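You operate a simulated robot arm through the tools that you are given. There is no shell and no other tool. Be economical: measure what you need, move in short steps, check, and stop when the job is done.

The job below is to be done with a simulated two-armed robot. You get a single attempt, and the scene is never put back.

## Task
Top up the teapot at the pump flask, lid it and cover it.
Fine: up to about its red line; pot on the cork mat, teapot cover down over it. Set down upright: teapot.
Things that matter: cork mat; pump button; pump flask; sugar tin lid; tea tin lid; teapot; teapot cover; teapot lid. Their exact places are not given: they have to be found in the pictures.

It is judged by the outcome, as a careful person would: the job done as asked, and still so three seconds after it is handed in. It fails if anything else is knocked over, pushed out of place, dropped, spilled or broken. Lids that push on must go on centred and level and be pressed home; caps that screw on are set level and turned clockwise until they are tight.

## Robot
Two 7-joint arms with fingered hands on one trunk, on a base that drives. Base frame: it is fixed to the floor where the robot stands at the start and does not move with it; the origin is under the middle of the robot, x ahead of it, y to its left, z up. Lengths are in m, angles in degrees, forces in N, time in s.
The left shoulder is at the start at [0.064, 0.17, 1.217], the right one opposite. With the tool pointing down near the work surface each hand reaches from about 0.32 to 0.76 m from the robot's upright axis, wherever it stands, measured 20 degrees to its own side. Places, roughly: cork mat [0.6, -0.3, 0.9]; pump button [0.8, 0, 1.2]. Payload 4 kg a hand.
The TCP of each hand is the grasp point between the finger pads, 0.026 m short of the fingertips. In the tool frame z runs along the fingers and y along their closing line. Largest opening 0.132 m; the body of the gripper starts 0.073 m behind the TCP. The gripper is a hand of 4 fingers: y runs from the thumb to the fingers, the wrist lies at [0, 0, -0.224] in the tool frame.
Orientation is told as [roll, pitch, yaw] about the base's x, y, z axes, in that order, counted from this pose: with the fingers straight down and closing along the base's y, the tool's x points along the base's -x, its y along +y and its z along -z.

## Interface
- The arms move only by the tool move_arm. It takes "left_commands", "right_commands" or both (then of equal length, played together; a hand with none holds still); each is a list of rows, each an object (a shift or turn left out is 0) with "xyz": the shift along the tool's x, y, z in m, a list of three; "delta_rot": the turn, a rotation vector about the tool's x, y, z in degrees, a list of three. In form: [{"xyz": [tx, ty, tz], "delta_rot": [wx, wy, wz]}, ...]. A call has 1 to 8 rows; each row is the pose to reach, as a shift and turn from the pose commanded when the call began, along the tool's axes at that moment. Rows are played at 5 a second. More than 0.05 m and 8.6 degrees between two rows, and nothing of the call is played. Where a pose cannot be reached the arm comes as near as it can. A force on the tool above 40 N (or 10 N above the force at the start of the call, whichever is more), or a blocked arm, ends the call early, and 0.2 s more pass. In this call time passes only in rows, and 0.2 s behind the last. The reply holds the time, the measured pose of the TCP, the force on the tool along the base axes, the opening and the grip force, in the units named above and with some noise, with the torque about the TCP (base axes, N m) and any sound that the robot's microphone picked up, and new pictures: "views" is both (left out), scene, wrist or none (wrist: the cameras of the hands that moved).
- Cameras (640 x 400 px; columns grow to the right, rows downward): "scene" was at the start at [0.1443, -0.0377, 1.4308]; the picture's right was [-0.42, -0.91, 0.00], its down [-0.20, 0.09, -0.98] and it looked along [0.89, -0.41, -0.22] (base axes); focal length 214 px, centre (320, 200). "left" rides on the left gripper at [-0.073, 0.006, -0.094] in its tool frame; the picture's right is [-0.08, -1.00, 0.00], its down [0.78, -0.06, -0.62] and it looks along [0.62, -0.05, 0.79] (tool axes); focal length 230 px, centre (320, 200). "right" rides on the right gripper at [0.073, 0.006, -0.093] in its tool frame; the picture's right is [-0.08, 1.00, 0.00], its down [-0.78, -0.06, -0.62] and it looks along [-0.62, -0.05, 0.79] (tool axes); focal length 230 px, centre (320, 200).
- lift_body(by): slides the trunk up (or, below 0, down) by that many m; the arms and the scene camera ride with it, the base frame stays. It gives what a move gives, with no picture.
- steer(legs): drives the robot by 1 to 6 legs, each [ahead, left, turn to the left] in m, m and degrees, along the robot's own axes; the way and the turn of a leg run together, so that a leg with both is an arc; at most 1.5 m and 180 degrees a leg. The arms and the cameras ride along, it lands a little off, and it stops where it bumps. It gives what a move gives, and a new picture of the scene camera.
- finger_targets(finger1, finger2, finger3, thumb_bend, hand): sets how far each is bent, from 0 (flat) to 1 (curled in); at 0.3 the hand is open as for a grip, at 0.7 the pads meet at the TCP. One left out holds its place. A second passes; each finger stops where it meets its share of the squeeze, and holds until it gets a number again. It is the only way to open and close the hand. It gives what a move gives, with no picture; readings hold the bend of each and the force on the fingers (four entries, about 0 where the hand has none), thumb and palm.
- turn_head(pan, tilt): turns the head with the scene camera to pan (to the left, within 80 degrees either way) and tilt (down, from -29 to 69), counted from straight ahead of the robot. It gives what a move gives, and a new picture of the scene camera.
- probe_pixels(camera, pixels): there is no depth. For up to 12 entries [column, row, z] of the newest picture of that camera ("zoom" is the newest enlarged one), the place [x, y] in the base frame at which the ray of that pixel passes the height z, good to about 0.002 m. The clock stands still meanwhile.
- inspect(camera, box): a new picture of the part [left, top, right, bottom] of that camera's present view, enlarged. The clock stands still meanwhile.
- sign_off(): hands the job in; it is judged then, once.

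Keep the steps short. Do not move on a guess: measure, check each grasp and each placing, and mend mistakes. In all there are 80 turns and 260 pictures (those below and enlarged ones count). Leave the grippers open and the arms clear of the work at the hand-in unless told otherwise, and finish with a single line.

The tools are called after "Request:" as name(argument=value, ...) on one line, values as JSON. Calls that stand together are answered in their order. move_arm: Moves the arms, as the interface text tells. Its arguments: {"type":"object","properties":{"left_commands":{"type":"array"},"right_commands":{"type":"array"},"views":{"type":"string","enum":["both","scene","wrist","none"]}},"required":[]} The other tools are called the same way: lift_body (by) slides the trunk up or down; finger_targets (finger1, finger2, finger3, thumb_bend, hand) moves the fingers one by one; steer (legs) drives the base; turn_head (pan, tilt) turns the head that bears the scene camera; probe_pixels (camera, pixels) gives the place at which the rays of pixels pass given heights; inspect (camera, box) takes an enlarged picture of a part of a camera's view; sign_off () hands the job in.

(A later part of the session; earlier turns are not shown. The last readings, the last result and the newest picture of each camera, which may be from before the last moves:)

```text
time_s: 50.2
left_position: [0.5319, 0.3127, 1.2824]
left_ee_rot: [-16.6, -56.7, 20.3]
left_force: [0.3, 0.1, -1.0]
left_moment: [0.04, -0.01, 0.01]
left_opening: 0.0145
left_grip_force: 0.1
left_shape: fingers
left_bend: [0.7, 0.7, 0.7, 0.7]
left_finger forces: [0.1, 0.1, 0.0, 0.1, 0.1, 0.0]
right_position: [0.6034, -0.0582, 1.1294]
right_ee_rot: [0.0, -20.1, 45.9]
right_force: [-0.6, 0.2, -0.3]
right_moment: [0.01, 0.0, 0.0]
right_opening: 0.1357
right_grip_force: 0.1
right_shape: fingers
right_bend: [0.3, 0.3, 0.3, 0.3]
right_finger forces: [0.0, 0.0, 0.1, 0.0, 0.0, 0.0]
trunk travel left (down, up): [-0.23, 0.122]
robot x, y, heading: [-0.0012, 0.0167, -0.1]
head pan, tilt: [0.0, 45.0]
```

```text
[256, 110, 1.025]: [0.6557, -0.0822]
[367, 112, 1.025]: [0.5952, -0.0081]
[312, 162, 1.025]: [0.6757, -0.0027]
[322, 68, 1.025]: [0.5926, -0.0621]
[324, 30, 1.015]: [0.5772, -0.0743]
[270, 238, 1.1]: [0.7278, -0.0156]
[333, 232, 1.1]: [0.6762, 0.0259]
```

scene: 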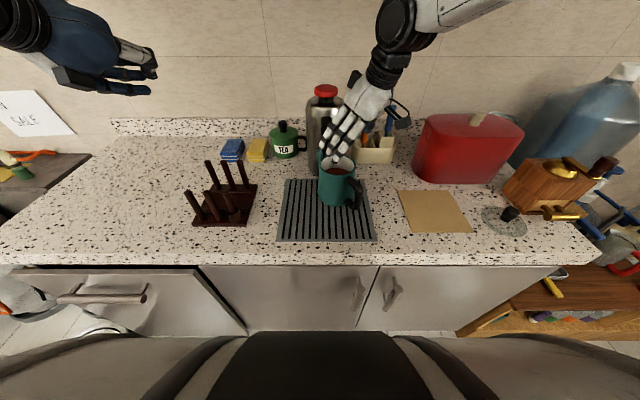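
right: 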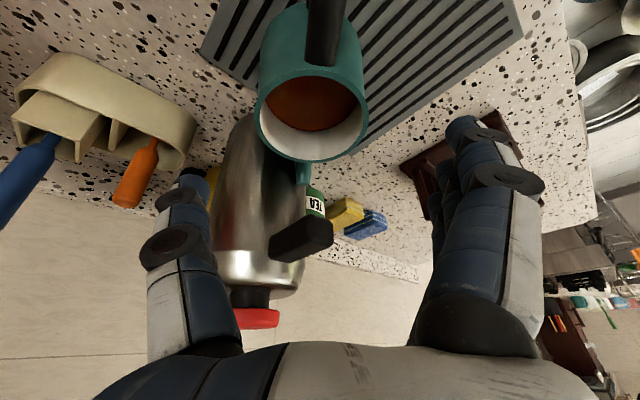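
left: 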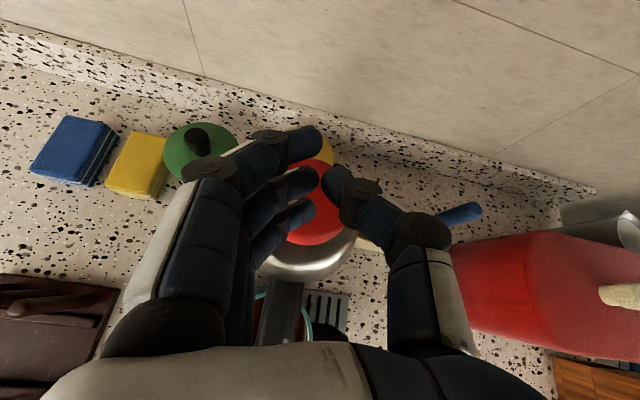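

Request:
move_arm(right_commands=[{"xyz": [0.013, -0.005, 0.03]}, {"xyz": [0.013, -0.005, 0.06]}, {"xyz": [0.013, -0.005, 0.09]}], views="both")

Request:
inspect(camera="scene", box=[270, 70, 430, 230])

```text
time_s: 51.0
left_position: [0.5345, 0.3146, 1.2828]
left_ee_rot: [-16.5, -56.6, 20.3]
left_force: [0.0, -0.2, 0.3]
left_moment: [0.01, 0.01, -0.01]
left_opening: 0.0142
left_grip_force: 0.1
left_shape: fingers
left_bend: [0.7, 0.7, 0.7, 0.7]
left_finger forces: [0.0, 0.1, 0.1, 0.1, 0.0, 0.0]
right_position: [0.6223, -0.0482, 1.0406]
right_ee_rot: [0.0, -20.0, 46.0]
right_force: [0.5, 0.0, -0.3]
right_moment: [0.01, 0.0, -0.01]
right_opening: 0.1356
right_grip_force: 0.1
right_shape: fingers
right_bend: [0.3, 0.3, 0.3, 0.3]
right_finger forces: [0.0, 0.1, 0.0, 0.1, 0.1, 0.1]
trunk travel left (down, up): [-0.23, 0.122]
robot x, y, heading: [-0.0007, 0.0188, 0.2]
head pan, tilt: [0.0, 45.0]
```

scene: 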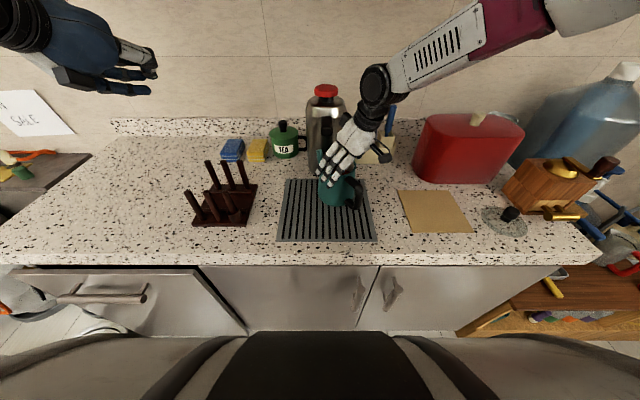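
right: 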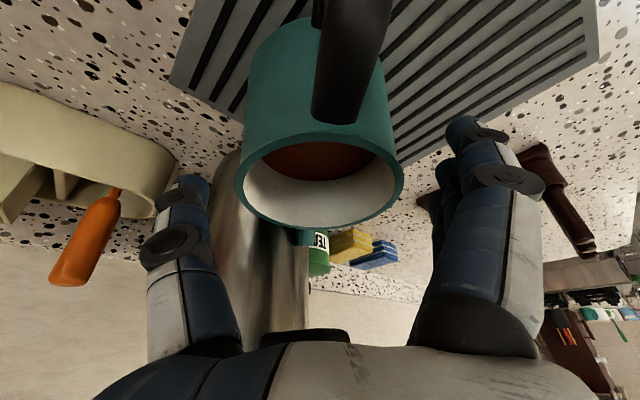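

```text
2.50 times, centred on (350, 150) of scene
```

zoom: 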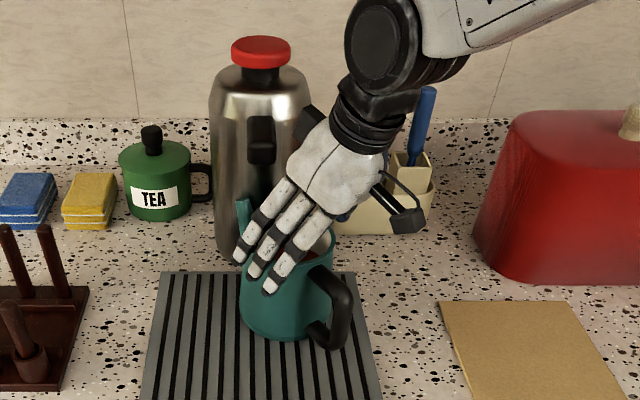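

The box behind the wrist would come close to the flask spout at this tilt, so I'll tilt to 30 degrees while going down to grip height.

Request:
move_arm(right_commands=[{"xyz": [0, 0, 0.0], "delta_rot": [0, -5, 0]}, {"xyz": [0, 0, 0.005], "delta_rot": [0, -10, 0]}, {"xyz": [0, 0, 0.02], "delta_rot": [0, -10, 0]}, {"xyz": [0, 0, 0.036], "delta_rot": [0, -10, 0]}, {"xyz": [0, 0, 0.052], "delta_rot": [0, -10, 0]}], views="both")

Request:
inspect(camera="scene", box=[270, 70, 430, 230])

```text
time_s: 52.2
left_position: [0.5303, 0.3144, 1.2835]
left_ee_rot: [-16.7, -56.7, 20.3]
left_force: [0.4, 0.6, 0.6]
left_moment: [-0.04, 0.0, -0.02]
left_opening: 0.0144
left_grip_force: 0.0
left_shape: fingers
left_bend: [0.7, 0.7, 0.7, 0.7]
left_finger forces: [0.1, 0.0, 0.0, 0.1, 0.0, 0.0]
right_position: [0.633, -0.0344, 0.9944]
right_ee_rot: [-0.2, -30.2, 46.0]
right_force: [2.5, -4.0, 10.4]
right_moment: [-0.35, -0.14, 0.04]
right_opening: 0.1387
right_grip_force: 4.9
right_shape: fingers
right_bend: [0.3, 0.3, 0.3, 0.3]
right_finger forces: [0.0, 0.0, 0.1, 0.0, 9.8, 0.1]
trunk travel left (down, up): [-0.23, 0.122]
robot x, y, heading: [0.0004, 0.0182, 0.1]
head pan, tilt: [0.0, 45.0]
```

scene: 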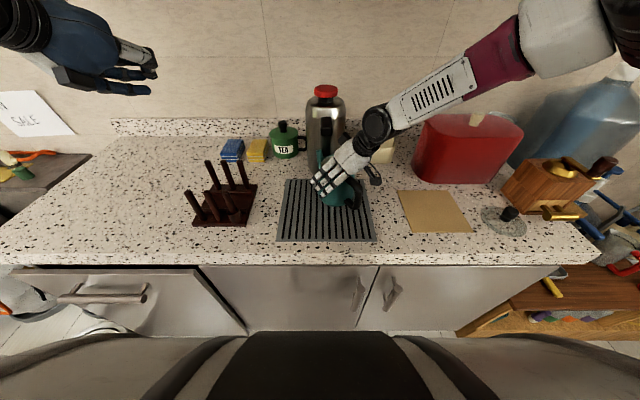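
right: 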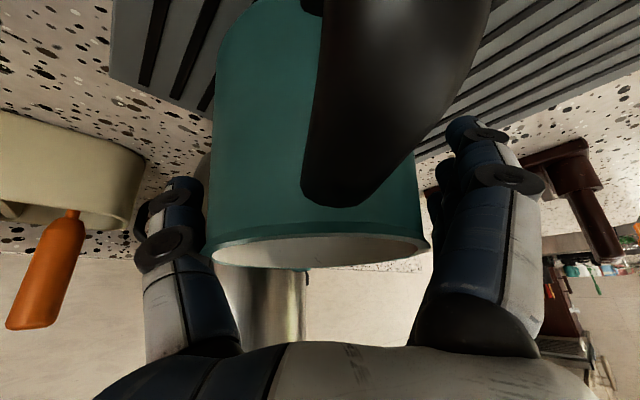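

```text
2.50 times, centred on (350, 150) of scene
```

zoom: 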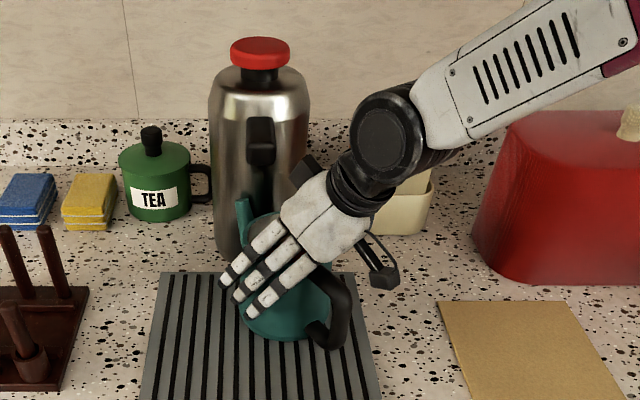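

The thumb is touching the rim (9.8 N upward). I'll back off, open wider and retry.

Request:
move_arm(right_commands=[{"xyz": [0, 0, -0.02]}, {"xyz": [0, 0, -0.04]}], views="none")

Request:
finger_targets(hand="right", finger1=0.2, finger2=0.2, finger3=0.2, thumb_bend=0.2)

Request:
inspect(camera="right", box=[100, 50, 580, 350])

```text
time_s: 52.8
left_position: [0.5315, 0.314, 1.2826]
left_ee_rot: [-16.6, -56.5, 20.3]
left_force: [0.2, 0.5, -1.2]
left_moment: [0.02, -0.03, -0.01]
left_opening: 0.0142
left_grip_force: 0.0
left_shape: fingers
left_bend: [0.7, 0.7, 0.7, 0.7]
left_finger forces: [0.0, 0.0, 0.0, 0.0, 0.1, 0.0]
right_position: [0.6183, -0.0465, 1.0265]
right_ee_rot: [0.0, -30.0, 46.1]
right_force: [0.0, -0.2, 0.3]
right_moment: [0.0, -0.02, -0.02]
right_opening: 0.1363
right_grip_force: 0.1
right_shape: fingers
right_bend: [0.3, 0.3, 0.3, 0.3]
right_finger forces: [0.0, 0.1, 0.0, 0.1, 0.0, 0.0]
trunk travel left (down, up): [-0.23, 0.122]
robot x, y, heading: [-0.0014, 0.0194, 0.0]
head pan, tilt: [0.0, 45.0]
```

```text
time_s: 53.8
left_position: [0.532, 0.3144, 1.2832]
left_ee_rot: [-16.7, -56.6, 20.3]
left_force: [-0.5, -0.3, 0.0]
left_moment: [0.0, 0.01, 0.0]
left_opening: 0.0143
left_grip_force: 0.1
left_shape: fingers
left_bend: [0.7, 0.7, 0.7, 0.7]
left_finger forces: [0.0, 0.0, 0.0, 0.0, 0.0, 0.0]
right_position: [0.618, -0.047, 1.0256]
right_ee_rot: [-0.1, -29.9, 46.0]
right_force: [-0.7, -0.3, -0.4]
right_moment: [0.05, 0.0, 0.03]
right_opening: 0.1563
right_grip_force: 0.0
right_shape: fingers
right_bend: [0.2, 0.2, 0.2, 0.2]
right_finger forces: [0.1, 0.0, 0.1, 0.0, 0.0, 0.0]
trunk travel left (down, up): [-0.23, 0.122]
robot x, y, heading: [-0.0018, 0.0177, 0.1]
head pan, tilt: [0.0, 45.0]
```

```text
1.33 times, centred on (340, 200) of right
```

zoom: 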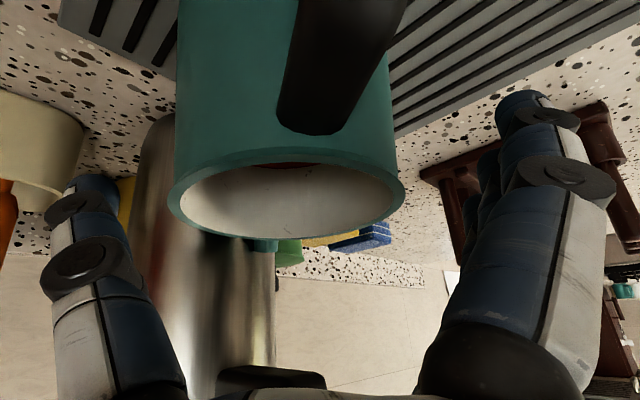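

Request:
move_arm(right_commands=[{"xyz": [0, -0.006, 0]}, {"xyz": [0, -0.006, 0.015]}, {"xyz": [0, -0.006, 0.028]}, {"xyz": [0, -0.006, 0.04]}], views="both")

```text
time_s: 54.8
left_position: [0.5321, 0.3148, 1.2828]
left_ee_rot: [-16.6, -56.6, 20.3]
left_force: [1.0, -1.1, 1.0]
left_moment: [-0.02, 0.0, 0.0]
left_opening: 0.0143
left_grip_force: 0.0
left_shape: fingers
left_bend: [0.7, 0.7, 0.7, 0.7]
left_finger forces: [0.0, 0.1, 0.1, 0.0, 0.1, 0.0]
right_position: [0.6385, -0.0391, 0.9934]
right_ee_rot: [-0.2, -30.0, 45.9]
right_force: [-0.3, -0.6, 0.7]
right_moment: [0.02, -0.04, -0.01]
right_opening: 0.1564
right_grip_force: 0.1
right_shape: fingers
right_bend: [0.2, 0.2, 0.2, 0.2]
right_finger forces: [0.1, 0.0, 0.0, 0.0, 0.1, 0.0]
trunk travel left (down, up): [-0.23, 0.122]
robot x, y, heading: [0.0013, 0.0183, -0.3]
head pan, tilt: [0.0, 45.0]
```

scene: 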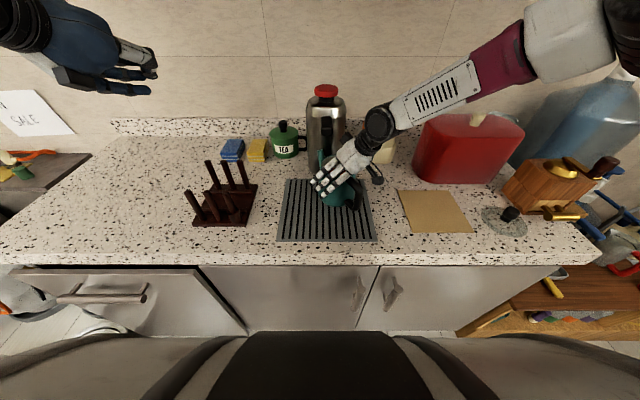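
right: 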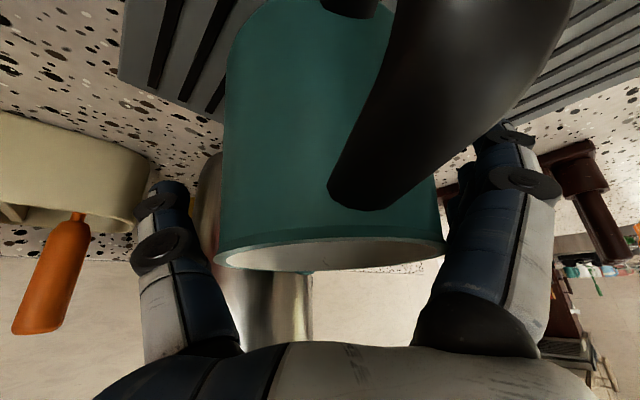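

The hand is clear with no contact. Now I'll close on the body.

Request:
finger_targets(hand="right", finger1=0.7, finger2=0.7, finger3=0.7, thumb_bend=0.7)

Request:
move_arm(right_commands=[{"xyz": [0.0015, 0, -0.0026]}, {"xyz": [0.004, 0, -0.0069]}], views="both")

Request:
inspect(camera="scene", box=[270, 100, 430, 240])

```text
time_s: 55.8
left_position: [0.5318, 0.3144, 1.2831]
left_ee_rot: [-16.6, -56.6, 20.4]
left_force: [-0.4, -0.2, 0.1]
left_moment: [0.0, 0.0, 0.01]
left_opening: 0.0144
left_grip_force: 0.1
left_shape: fingers
left_bend: [0.7, 0.7, 0.7, 0.7]
left_finger forces: [0.0, 0.0, 0.0, 0.0, 0.1, 0.0]
right_position: [0.6368, -0.0385, 0.9936]
right_ee_rot: [0.1, -30.0, 46.0]
right_force: [-5.1, 3.0, 0.6]
right_moment: [-0.1, 0.17, -0.13]
right_opening: 0.1096
right_grip_force: 27.6
right_shape: fingers
right_bend: [0.37, 0.47, 0.55, 0.47]
right_finger forces: [7.9, 10.7, 12.6, 0.0, 24.0, 0.0]
trunk travel left (down, up): [-0.23, 0.122]
robot x, y, heading: [0.0001, 0.0152, 0.0]
head pan, tilt: [0.0, 45.0]
```

```text
time_s: 56.4
left_position: [0.5329, 0.3134, 1.2826]
left_ee_rot: [-16.5, -56.7, 20.4]
left_force: [-0.2, -0.2, 0.0]
left_moment: [0.01, 0.04, 0.06]
left_opening: 0.0142
left_grip_force: 0.1
left_shape: fingers
left_bend: [0.7, 0.7, 0.7, 0.7]
left_finger forces: [0.0, 0.0, 0.0, 0.0, 0.0, 0.0]
right_position: [0.6336, -0.0439, 0.994]
right_ee_rot: [0.0, -29.9, 45.9]
right_force: [-0.3, 0.0, -0.6]
right_moment: [0.01, -0.11, -0.04]
right_opening: 0.1094
right_grip_force: 25.7
right_shape: fingers
right_bend: [0.38, 0.47, 0.55, 0.47]
right_finger forces: [6.1, 10.0, 9.9, 0.0, 25.4, 0.0]
trunk travel left (down, up): [-0.23, 0.122]
robot x, y, heading: [0.0001, 0.0184, 0.3]
head pan, tilt: [0.0, 45.0]
```

scene: 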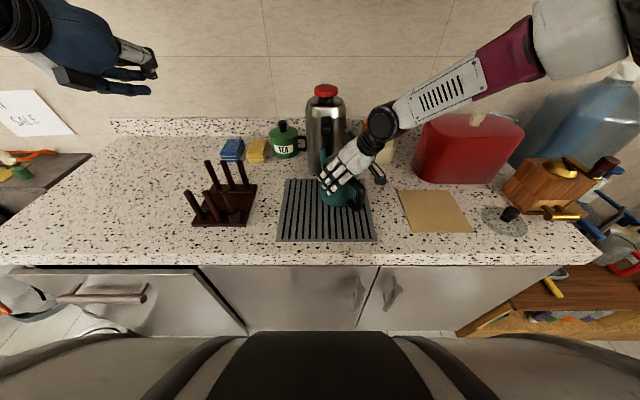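
right: 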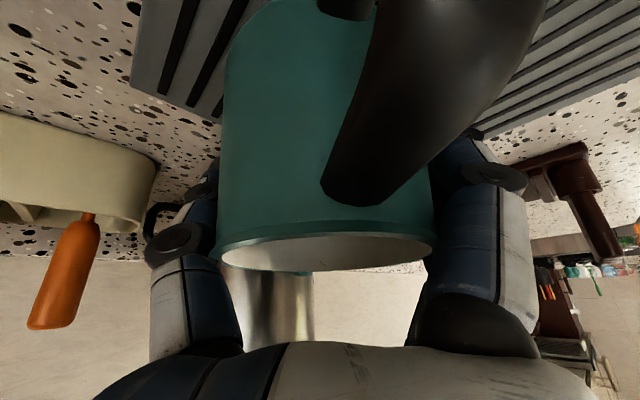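

```text
2.86 times, centred on (350, 170) of scene
```

zoom: 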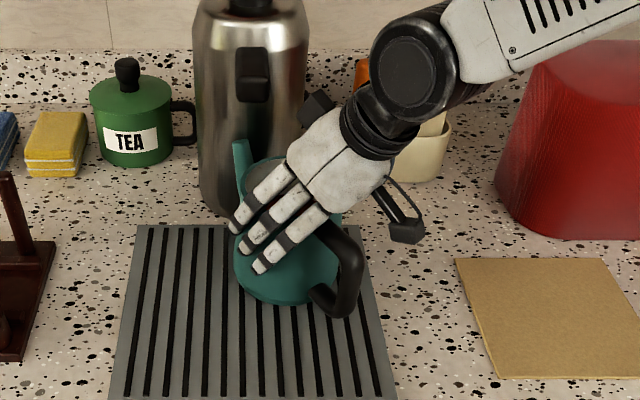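

The grip is 26 N and the pot follows the hand. I'll lift it vertically by 3 cm and check.

Request:
move_arm(right_commands=[{"xyz": [-0.0025, 0, -0.0043]}, {"xyz": [-0.005, 0, -0.0087]}, {"xyz": [-0.0075, 0, -0.013]}, {"xyz": [-0.01, 0, -0.0173]}, {"xyz": [-0.0125, 0, -0.0217]}, {"xyz": [-0.015, 0, -0.026]}], views="both")

Request:
inspect(camera="scene", box=[270, 100, 430, 240])

```text
time_s: 57.8
left_position: [0.5333, 0.3143, 1.2826]
left_ee_rot: [-16.4, -56.6, 20.3]
left_force: [0.5, -0.8, 0.0]
left_moment: [0.0, -0.04, 0.01]
left_opening: 0.014
left_grip_force: 0.0
left_shape: fingers
left_bend: [0.7, 0.7, 0.7, 0.7]
left_finger forces: [0.0, 0.0, 0.0, 0.0, 0.1, 0.1]
right_position: [0.6337, -0.0439, 1.0264]
right_ee_rot: [0.0, -30.0, 45.9]
right_force: [0.1, 0.3, -8.7]
right_moment: [0.06, -0.08, -0.04]
right_opening: 0.1093
right_grip_force: 25.6
right_shape: fingers
right_bend: [0.38, 0.47, 0.55, 0.47]
right_finger forces: [6.0, 10.1, 10.0, 0.0, 25.1, 0.0]
trunk travel left (down, up): [-0.23, 0.122]
robot x, y, heading: [-0.0017, 0.012, 0.2]
head pan, tilt: [0.0, 45.0]
```

scene: 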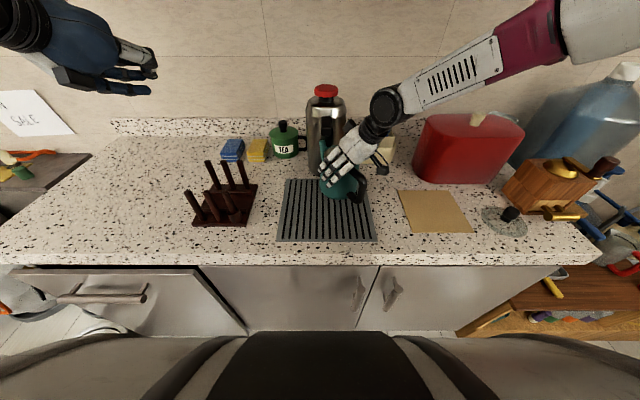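
right: 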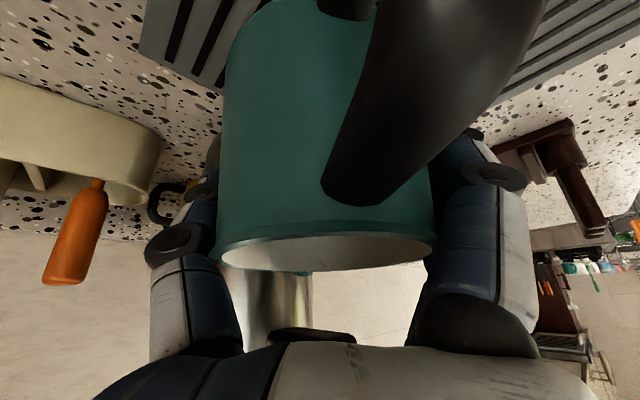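

```text
2.86 times, centred on (350, 170) of scene
```

zoom: 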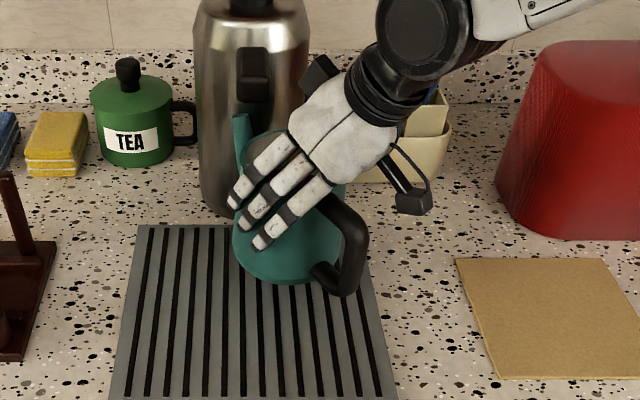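

The pot is lifted, reads 8.7 N and is upright. Before carrying it I'll measure the cover's direction from its front bottom edge, and the mat corners, in this picture.

Request:
inspect(camera="scene", box=[385, 95, 545, 245])

```text
2.67 times, centred on (465, 170) of scene
```

zoom: 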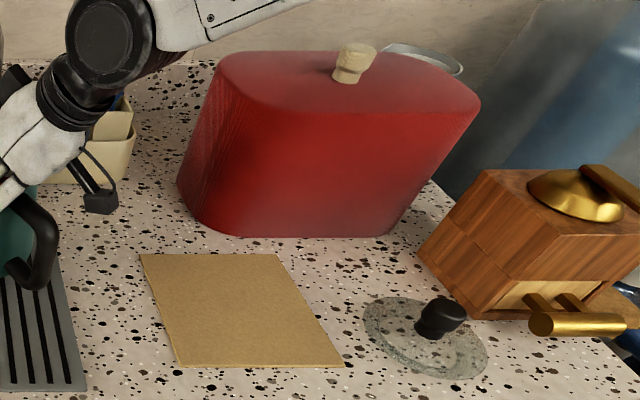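

Request:
probe_pixels(camera="zoom", pixels=[[240, 237, 0.9], [375, 237, 0.9], [178, 190, 0.9], [407, 215, 0.9], [140, 255, 0.9], [274, 254, 0.9], [345, 366, 0.9], [183, 366, 0.9], [350, 75, 1.08], [350, 75, 1.1], [350, 50, 1.12], [439, 325, 0.925]])

```text
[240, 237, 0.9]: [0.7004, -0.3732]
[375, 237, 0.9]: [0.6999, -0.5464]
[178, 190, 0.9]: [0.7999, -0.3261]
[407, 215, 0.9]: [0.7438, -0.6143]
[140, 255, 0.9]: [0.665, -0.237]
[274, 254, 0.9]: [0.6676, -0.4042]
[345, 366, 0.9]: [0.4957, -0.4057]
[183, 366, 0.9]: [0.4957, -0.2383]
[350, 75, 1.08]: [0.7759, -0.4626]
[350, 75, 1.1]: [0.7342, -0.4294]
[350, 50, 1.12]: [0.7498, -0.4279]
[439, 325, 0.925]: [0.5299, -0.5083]
```

The cover's long side runs exactly along y (front edge x = 0.70, centre about (0.775, -0.465)), so the pot should end with its handle toward -y. I'll carry it halfway to the mat while turning it 30°.

Request:
move_arm(right_commands=[{"xyz": [0.0117, -0.0098, -0.0089], "delta_rot": [-1.88, 0, -3.25]}, {"xyz": [0.0234, -0.0196, -0.0178], "delta_rot": [-3.75, 0, -6.5]}, {"xyz": [0.035, -0.0294, -0.0267], "delta_rot": [-5.63, 0, -9.75]}, {"xyz": [0.0468, -0.0393, -0.0357], "delta_rot": [-7.5, 0, -13]}, {"xyz": [0.0584, -0.049, -0.0446], "delta_rot": [-9.38, 0, -16.25]}, {"xyz": [0.07, -0.0589, -0.0535], "delta_rot": [-11.25, 0, -19.5]}, {"xyz": [0.0818, -0.0687, -0.0624], "delta_rot": [-13.1, 0, -22.75]}, {"xyz": [0.0935, -0.0785, -0.0713], "delta_rot": [-15, 0, -26]}], views="both")

```text
time_s: 59.6
left_position: [0.5331, 0.3129, 1.2824]
left_ee_rot: [-16.5, -56.7, 20.3]
left_force: [0.6, 0.2, 0.5]
left_moment: [0.0, -0.03, 0.03]
left_opening: 0.0142
left_grip_force: 0.0
left_shape: fingers
left_bend: [0.7, 0.7, 0.7, 0.7]
left_finger forces: [0.1, 0.0, 0.0, 0.0, 0.0, 0.0]
right_position: [0.6093, -0.1822, 1.0398]
right_ee_rot: [-0.1, -30.1, 76.0]
right_force: [-0.5, -0.2, -8.2]
right_moment: [0.06, -0.07, 0.01]
right_opening: 0.1094
right_grip_force: 25.9
right_shape: fingers
right_bend: [0.38, 0.47, 0.55, 0.47]
right_finger forces: [6.2, 10.0, 10.0, 0.1, 25.1, 0.0]
trunk travel left (down, up): [-0.23, 0.122]
robot x, y, heading: [-0.0019, 0.0163, -0.0]
head pan, tilt: [0.0, 45.0]
```

scene: 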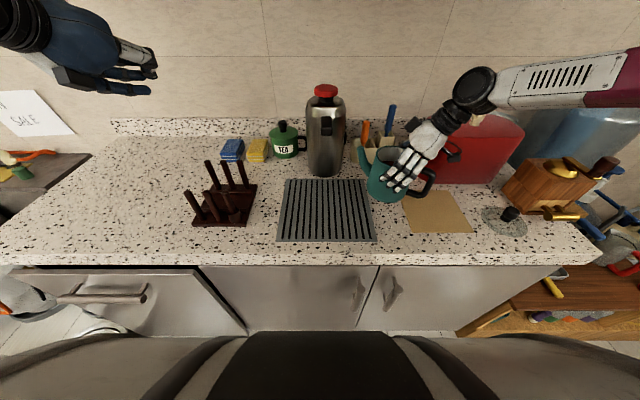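
right: 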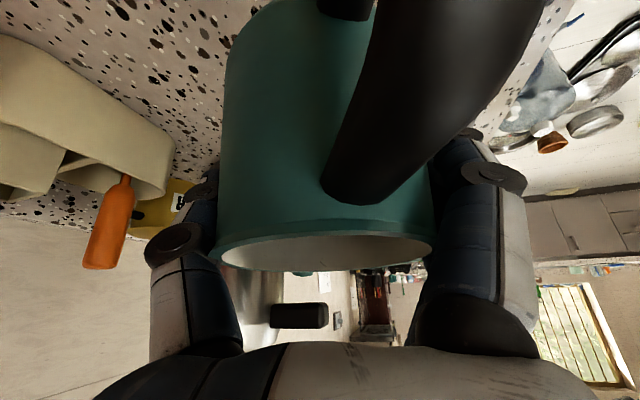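

Request:
inspect(camera="scene", box=[330, 110, 470, 240])

```text
3.08 times, centred on (400, 175) of scene
```

zoom: 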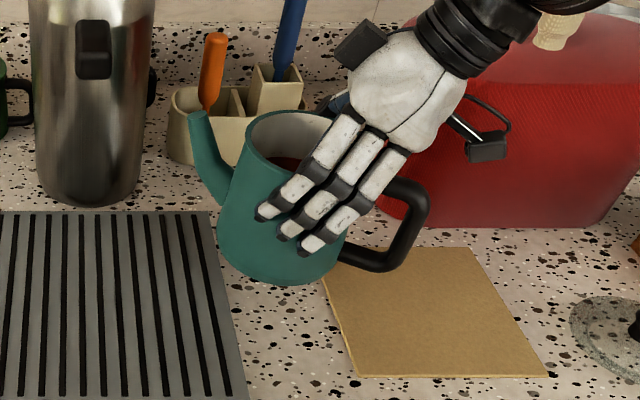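

Request:
probe_pixels(camera="zoom", pixels=[[198, 114, 1.065], [400, 185, 1.056], [428, 215, 1.035], [222, 260, 0.955], [280, 285, 0.955], [340, 265, 0.955], [275, 110, 1.07], [247, 140, 1.07]])

```text
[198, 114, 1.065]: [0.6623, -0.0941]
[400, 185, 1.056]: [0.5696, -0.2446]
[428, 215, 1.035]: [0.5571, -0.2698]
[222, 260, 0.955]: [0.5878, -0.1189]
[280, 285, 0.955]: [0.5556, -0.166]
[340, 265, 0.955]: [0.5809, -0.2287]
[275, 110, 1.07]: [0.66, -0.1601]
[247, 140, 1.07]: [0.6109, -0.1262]
```

The handle points at 239° now, so I'll turn it 31° more while moving over the mat centre (0.58, -0.32).

Request:
move_arm(right_commands=[{"xyz": [0.0152, -0.0006, -0.0088], "delta_rot": [-1.94, 0, -3.35]}, {"xyz": [0.0305, -0.0012, -0.0176], "delta_rot": [-3.88, 0, -6.7]}, {"xyz": [0.0457, -0.0019, -0.0264], "delta_rot": [-5.81, 0, -10.05]}, {"xyz": [0.061, -0.0025, -0.0352], "delta_rot": [-7.75, 0, -13.4]}, {"xyz": [0.0762, -0.003, -0.044], "delta_rot": [-9.69, 0, -16.75]}, {"xyz": [0.0915, -0.0037, -0.0529], "delta_rot": [-11.6, 0, -20.1]}, {"xyz": [0.107, -0.0044, -0.0617], "delta_rot": [-13.56, 0, -23.45]}, {"xyz": [0.122, -0.005, -0.0705], "delta_rot": [-15.5, 0, -26.8]}], views="scene")

Request:
inspect(camera="scene", box=[370, 110, 530, 250])

```text
time_s: 61.4
left_position: [0.5324, 0.3138, 1.2844]
left_ee_rot: [-16.6, -56.6, 20.2]
left_force: [-0.5, 1.3, 0.5]
left_moment: [-0.03, -0.01, 0.01]
left_opening: 0.0145
left_grip_force: 0.0
left_shape: fingers
left_bend: [0.7, 0.7, 0.7, 0.7]
left_finger forces: [0.0, 0.1, 0.0, 0.0, 0.1, 0.1]
right_position: [0.5744, -0.3084, 1.0443]
right_ee_rot: [0.1, -29.6, 106.8]
right_force: [0.3, 1.3, -8.6]
right_moment: [0.08, -0.02, -0.05]
right_opening: 0.1086
right_grip_force: 24.9
right_shape: fingers
right_bend: [0.38, 0.47, 0.55, 0.47]
right_finger forces: [6.0, 9.6, 9.8, 0.1, 24.2, 0.1]
right hand out of reach, approached as far as the arm can: row 8
trunk travel left (down, up): [-0.23, 0.122]
robot x, y, heading: [0.0015, 0.0156, 0.0]
head pan, tilt: [0.0, 45.0]
```

scene: 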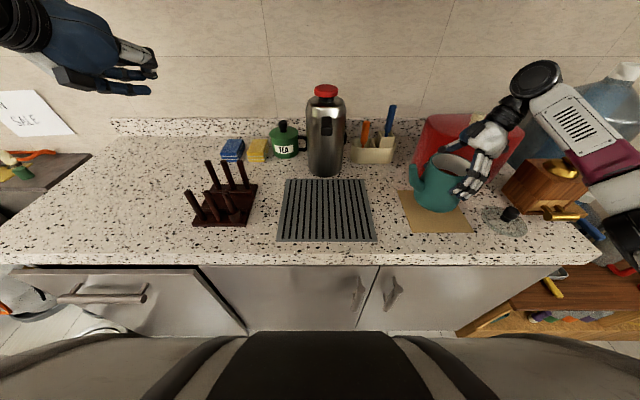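

```text
2.86 times, centred on (450, 180) of scene
```

zoom: 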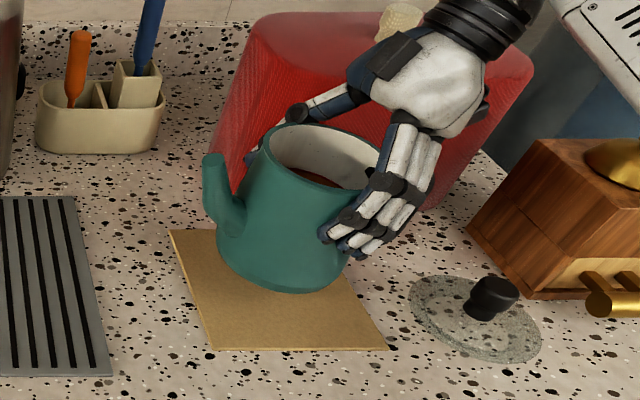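

The pot is over the mat. I'll lower it straight down, slowly near the end.

Request:
move_arm(right_commands=[{"xyz": [0.005, 0, 0.0087]}, {"xyz": [0.01, 0, 0.0173]}, {"xyz": [0.015, 0, 0.026]}, {"xyz": [0.02, 0, 0.0346]}, {"xyz": [0.0235, 0, 0.0407]}], views="scene")

Request:
inspect(camera="scene", box=[370, 110, 530, 250])

```text
time_s: 62.6
left_position: [0.5336, 0.3134, 1.2822]
left_ee_rot: [-16.5, -56.6, 20.4]
left_force: [0.1, 0.3, 0.2]
left_moment: [-0.01, 0.01, 0.0]
left_opening: 0.014
left_grip_force: 0.0
left_shape: fingers
left_bend: [0.7, 0.7, 0.7, 0.7]
left_finger forces: [0.0, 0.0, 0.0, 0.0, 0.0, 0.1]
right_position: [0.571, -0.3063, 1.03]
right_ee_rot: [0.1, -30.0, 106.9]
right_force: [0.2, -0.4, -8.8]
right_moment: [0.04, -0.03, 0.0]
right_opening: 0.1089
right_grip_force: 24.7
right_shape: fingers
right_bend: [0.38, 0.47, 0.55, 0.47]
right_finger forces: [5.9, 9.4, 9.7, 0.0, 24.3, 0.0]
right hand out of reach, approached as far as the arm can: row 2, 3, 4, 5
trunk travel left (down, up): [-0.23, 0.122]
robot x, y, heading: [-0.0007, 0.016, 0.0]
head pan, tilt: [0.0, 45.0]
```

scene: 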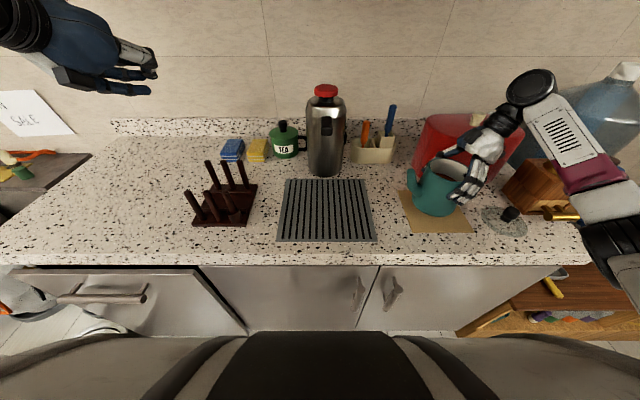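

```text
2.86 times, centred on (450, 180) of scene
```

zoom: 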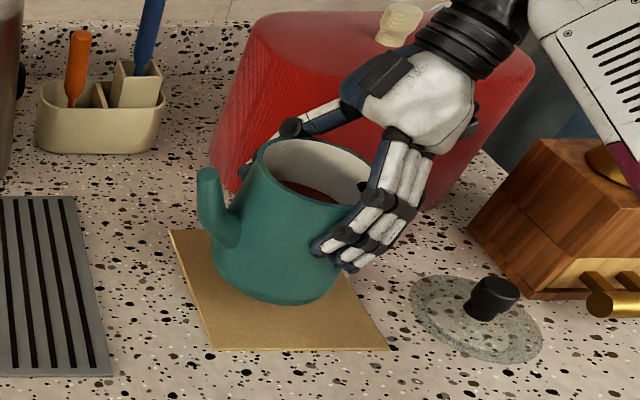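

The arm hits a limit at this yaw. I'll move the pot 10 cm back toward the robot's middle, then drive the robot right by the same amount so the arm is less stretched.

Request:
move_arm(right_commands=[{"xyz": [-0.0191, -0.0079, 0.0064]}, {"xyz": [-0.0382, -0.0158, 0.0128]}, {"xyz": [-0.0574, -0.0238, 0.0193]}, {"xyz": [-0.0765, -0.0317, 0.0257]}, {"xyz": [-0.0956, -0.0396, 0.0321]}], views="none")

Request:
steer(legs=[[0, -0.06, 0], [0, -0.06, 0]])

```text
time_s: 63.8
left_position: [0.5328, 0.3143, 1.2823]
left_ee_rot: [-16.6, -56.7, 20.4]
left_force: [0.0, 0.0, 0.0]
left_moment: [0.01, -0.01, 0.0]
left_opening: 0.0143
left_grip_force: 0.1
left_shape: fingers
left_bend: [0.7, 0.7, 0.7, 0.7]
left_finger forces: [0.1, 0.1, 0.0, 0.0, 0.0, 0.0]
right_position: [0.5782, -0.1993, 1.0493]
right_ee_rot: [0.0, -30.1, 106.7]
right_force: [0.4, 0.7, -8.4]
right_moment: [0.06, -0.05, 0.01]
right_opening: 0.1081
right_grip_force: 24.7
right_shape: fingers
right_bend: [0.38, 0.47, 0.55, 0.47]
right_finger forces: [5.9, 9.2, 9.5, 0.0, 23.7, 0.1]
trunk travel left (down, up): [-0.23, 0.122]
robot x, y, heading: [0.0035, 0.0155, -0.1]
head pan, tilt: [0.0, 45.0]
```

```text
time_s: 65.3
left_position: [0.5327, 0.1931, 1.2822]
left_ee_rot: [-16.4, -56.6, 20.2]
left_force: [1.1, -0.5, 0.3]
left_moment: [0.04, 0.02, 0.01]
left_opening: 0.0142
left_grip_force: 0.0
left_shape: fingers
left_bend: [0.7, 0.7, 0.7, 0.7]
left_finger forces: [0.0, 0.0, 0.0, 0.0, 0.0, 0.1]
right_position: [0.5778, -0.3199, 1.0509]
right_ee_rot: [0.1, -30.1, 106.9]
right_force: [0.2, -0.1, -8.1]
right_moment: [0.1, -0.03, 0.03]
right_opening: 0.1084
right_grip_force: 24.9
right_shape: fingers
right_bend: [0.38, 0.47, 0.55, 0.47]
right_finger forces: [6.1, 9.3, 9.5, 0.0, 23.6, 0.0]
trunk travel left (down, up): [-0.23, 0.122]
robot x, y, heading: [-0.0008, -0.1014, 0.2]
head pan, tilt: [0.0, 45.0]
```

scene: 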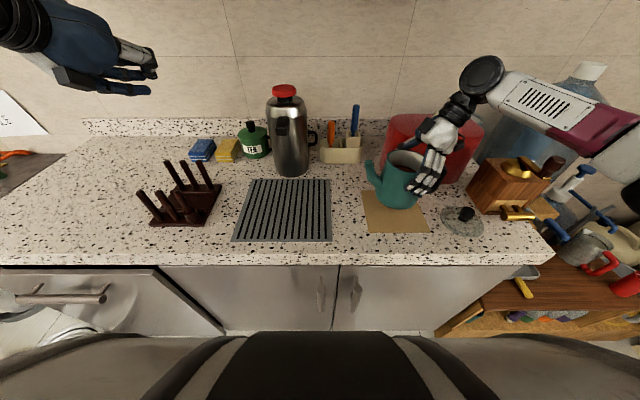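

The TCP is now at (0.578, -0.320), over the mat centre. I'll lower by 4.5 cm.

Request:
move_arm(right_commands=[{"xyz": [0.0055, 0, 0.0095]}, {"xyz": [0.011, 0, 0.019]}, {"xyz": [0.0165, 0, 0.0286]}, {"xyz": [0.021, 0, 0.0364]}, {"xyz": [0.0235, 0, 0.0407]}], views="none")

Request:
inspect(camera="scene", box=[340, 120, 480, 250])

```text
time_s: 66.5
left_position: [0.5331, 0.196, 1.2826]
left_ee_rot: [-16.6, -56.6, 20.3]
left_force: [0.8, -0.3, 0.4]
left_moment: [0.01, -0.02, -0.01]
left_opening: 0.0141
left_grip_force: 0.1
left_shape: fingers
left_bend: [0.7, 0.7, 0.7, 0.7]
left_finger forces: [0.1, 0.0, 0.1, 0.1, 0.0, 0.0]
right_position: [0.5784, -0.3162, 1.0038]
right_ee_rot: [0.0, -30.0, 106.8]
right_force: [-0.4, -0.1, -8.1]
right_moment: [0.04, 0.0, 0.0]
right_opening: 0.1081
right_grip_force: 24.4
right_shape: fingers
right_bend: [0.38, 0.47, 0.55, 0.47]
right_finger forces: [5.9, 9.3, 9.5, 0.1, 23.5, 0.0]
trunk travel left (down, up): [-0.23, 0.122]
robot x, y, heading: [0.0019, -0.104, 0.2]
head pan, tilt: [0.0, 45.0]
```

```text
3.08 times, centred on (410, 185) of scene
```

zoom: 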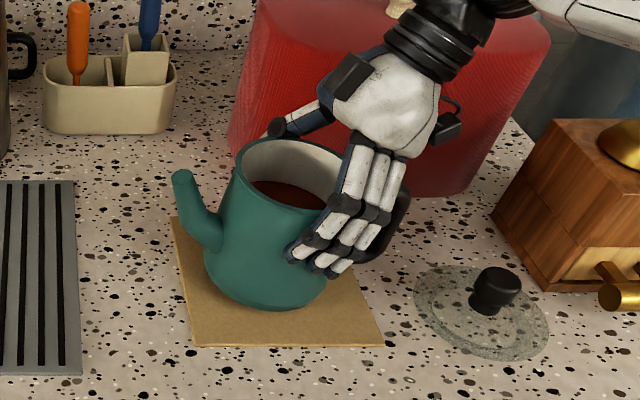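

Request:
move_arm(right_commands=[{"xyz": [0.0015, 0, 0.0026]}, {"xyz": [0.003, 0, 0.0052]}, {"xyz": [0.0045, 0, 0.0078]}, {"xyz": [0.006, 0, 0.0104]}], views="none")

Request:
inspect(camera="scene", box=[340, 120, 480, 250])

```text
time_s: 67.5
left_position: [0.5314, 0.1963, 1.2827]
left_ee_rot: [-16.6, -56.6, 20.3]
left_force: [-1.1, -0.8, -0.5]
left_moment: [-0.01, -0.02, 0.01]
left_opening: 0.0143
left_grip_force: 0.0
left_shape: fingers
left_bend: [0.7, 0.7, 0.7, 0.7]
left_finger forces: [0.0, 0.1, 0.1, 0.0, 0.1, 0.1]
right_position: [0.5788, -0.3167, 0.9936]
right_ee_rot: [-0.2, -30.0, 106.9]
right_force: [-0.9, 2.5, 3.8]
right_moment: [-0.29, -0.07, 0.01]
right_opening: 0.1086
right_grip_force: 25.8
right_shape: fingers
right_bend: [0.38, 0.47, 0.55, 0.47]
right_finger forces: [7.3, 8.5, 10.7, 0.0, 24.8, 0.0]
trunk travel left (down, up): [-0.23, 0.122]
robot x, y, heading: [-0.0013, -0.1022, 0.2]
head pan, tilt: [0.0, 45.0]
```

```text
3.08 times, centred on (410, 185) of scene
```

zoom: 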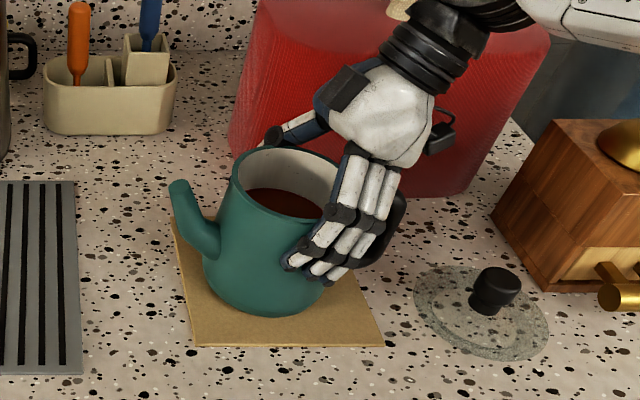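

The pot is on the mat (the force flipped to +3.8 N). I'll ease the grip first, then open fully.

Request:
finger_targets(hand="right", finger1=0.34, finger2=0.43, finger3=0.51, thumb_bend=0.43)

Request:
finger_targets(hand="right", finger1=0.2, finger2=0.2, finger3=0.2, thumb_bend=0.2)

Request:
inspect(camera="scene", box=[340, 120, 480, 250])

Request:
inspect(camera="right", box=[80, 50, 600, 380])

```text
time_s: 68.5
left_position: [0.531, 0.1977, 1.2838]
left_ee_rot: [-16.8, -56.7, 20.4]
left_force: [-0.3, -0.7, -1.0]
left_moment: [-0.02, -0.02, 0.0]
left_opening: 0.0143
left_grip_force: 0.1
left_shape: fingers
left_bend: [0.7, 0.7, 0.7, 0.7]
left_finger forces: [0.0, 0.1, 0.1, 0.0, 0.0, 0.0]
right_position: [0.5767, -0.3166, 0.9926]
right_ee_rot: [-0.1, -29.9, 107.1]
right_force: [-1.1, 5.1, 12.4]
right_moment: [-0.35, 0.18, -0.04]
right_opening: 0.117
right_grip_force: 17.9
right_shape: fingers
right_bend: [0.34, 0.4, 0.48, 0.42]
right_finger forces: [0.0, 5.3, 13.3, 0.1, 16.8, 0.1]
trunk travel left (down, up): [-0.23, 0.122]
robot x, y, heading: [0.0024, -0.0978, 0.5]
head pan, tilt: [0.0, 45.0]
```

```text
time_s: 69.5
left_position: [0.5323, 0.1952, 1.2826]
left_ee_rot: [-16.6, -56.5, 20.3]
left_force: [0.5, 0.4, 0.0]
left_moment: [0.01, 0.0, -0.01]
left_opening: 0.0143
left_grip_force: 0.0
left_shape: fingers
left_bend: [0.7, 0.7, 0.7, 0.7]
left_finger forces: [0.1, 0.1, 0.0, 0.0, 0.0, 0.0]
right_position: [0.5777, -0.3176, 0.9907]
right_ee_rot: [0.0, -30.0, 106.9]
right_force: [-0.5, 0.1, 0.3]
right_moment: [0.0, 0.01, 0.0]
right_opening: 0.1564
right_grip_force: 0.1
right_shape: fingers
right_bend: [0.2, 0.2, 0.2, 0.2]
right_finger forces: [0.0, 0.0, 0.0, 0.0, 0.0, 0.0]
trunk travel left (down, up): [-0.23, 0.122]
robot x, y, heading: [-0.001, -0.1018, 0.1]
head pan, tilt: [0.0, 45.0]
```

```text
3.08 times, centred on (410, 185) of scene
```

zoom: 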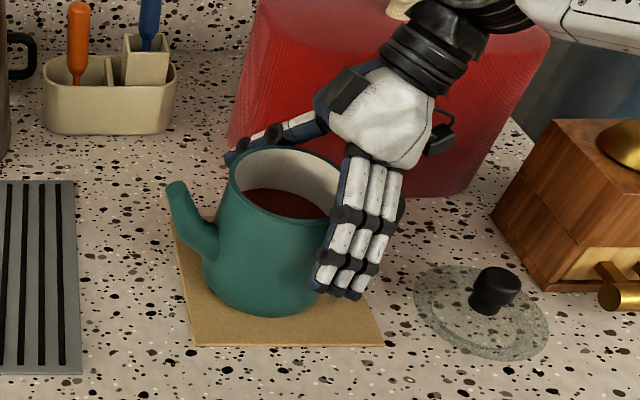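

```text
1.21 times, centred on (340, 215) of right
```

zoom: 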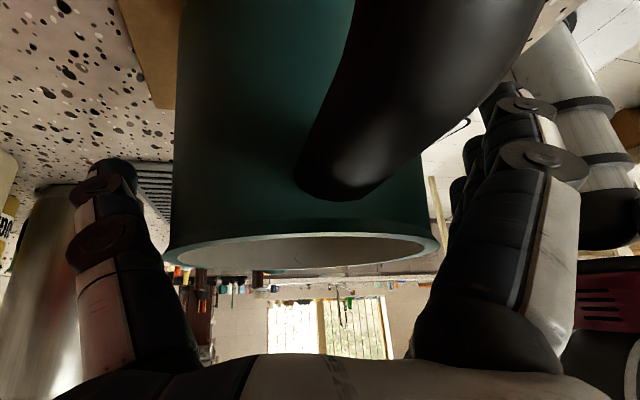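

The pot stands free on the mat. I'll raise the hand straight up.

Request:
move_arm(right_commands=[{"xyz": [-0.015, 0, -0.026]}, {"xyz": [-0.03, 0, -0.052]}, {"xyz": [-0.045, 0, -0.078]}, {"xyz": [-0.06, 0, -0.104]}, {"xyz": [-0.075, 0, -0.13]}], views="both")

Request:
inspect(camera="scene", box=[340, 120, 480, 250])

```text
time_s: 70.7
left_position: [0.5323, 0.1966, 1.2834]
left_ee_rot: [-16.6, -56.6, 20.5]
left_force: [0.2, 0.8, 0.4]
left_moment: [0.04, -0.01, -0.01]
left_opening: 0.0142
left_grip_force: 0.1
left_shape: fingers
left_bend: [0.7, 0.7, 0.7, 0.7]
left_finger forces: [0.0, 0.0, 0.0, 0.0, 0.1, 0.0]
right_position: [0.5774, -0.318, 1.1428]
right_ee_rot: [0.1, -30.0, 106.8]
right_force: [-1.0, -0.3, 0.4]
right_moment: [0.0, 0.0, 0.02]
right_opening: 0.1565
right_grip_force: 0.0
right_shape: fingers
right_bend: [0.2, 0.2, 0.2, 0.2]
right_finger forces: [0.0, 0.1, 0.0, 0.1, 0.0, 0.0]
trunk travel left (down, up): [-0.23, 0.122]
robot x, y, heading: [0.0002, -0.0968, 0.2]
head pan, tilt: [0.0, 45.0]
```

scene: 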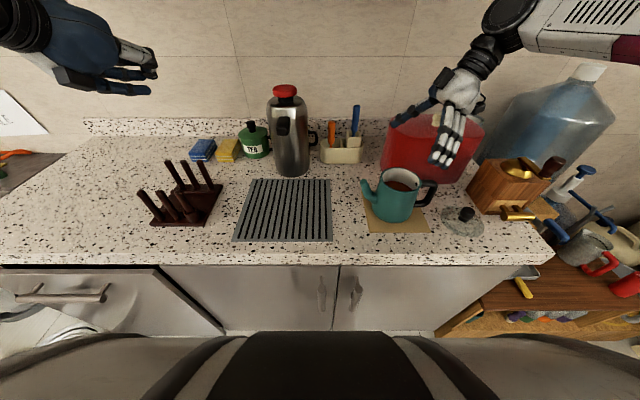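
right: 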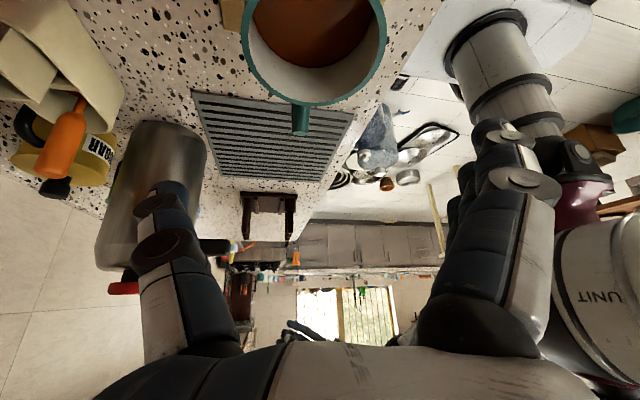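

```text
3.08 times, centred on (410, 185) of scene
```

zoom: 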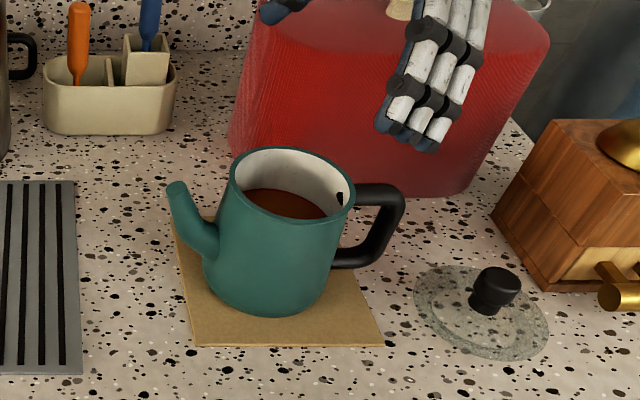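

The pot stands upright on the mat. Next I'll measure the pot mouth and the glass lid.

Request:
probe_pixels(camera="zoom", pixels=[[230, 178, 1.02], [355, 198, 1.02], [285, 147, 1.02], [305, 222, 1.02], [176, 188, 1.02], [400, 195, 1.0], [415, 300, 0.905], [548, 325, 0.905], [460, 268, 0.905], [505, 360, 0.905], [490, 312, 0.915], [498, 272, 0.945]])

Request:
probe_pixels(camera="right", pixels=[[241, 25, 1.02], [387, 35, 1.02], [305, 107, 1.02], [300, 132, 1.02]])

```text
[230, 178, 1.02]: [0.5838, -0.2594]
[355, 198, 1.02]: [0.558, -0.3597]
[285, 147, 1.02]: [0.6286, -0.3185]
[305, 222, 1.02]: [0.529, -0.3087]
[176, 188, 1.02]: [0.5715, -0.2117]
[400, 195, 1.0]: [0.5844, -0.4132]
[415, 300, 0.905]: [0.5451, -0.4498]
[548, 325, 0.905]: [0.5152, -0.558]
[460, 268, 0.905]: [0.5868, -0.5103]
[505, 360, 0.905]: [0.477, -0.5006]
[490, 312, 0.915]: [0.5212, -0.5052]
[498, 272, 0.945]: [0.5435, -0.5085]
```

```text
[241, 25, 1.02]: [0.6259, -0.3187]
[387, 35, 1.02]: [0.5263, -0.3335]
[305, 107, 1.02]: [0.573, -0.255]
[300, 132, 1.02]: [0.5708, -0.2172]
```

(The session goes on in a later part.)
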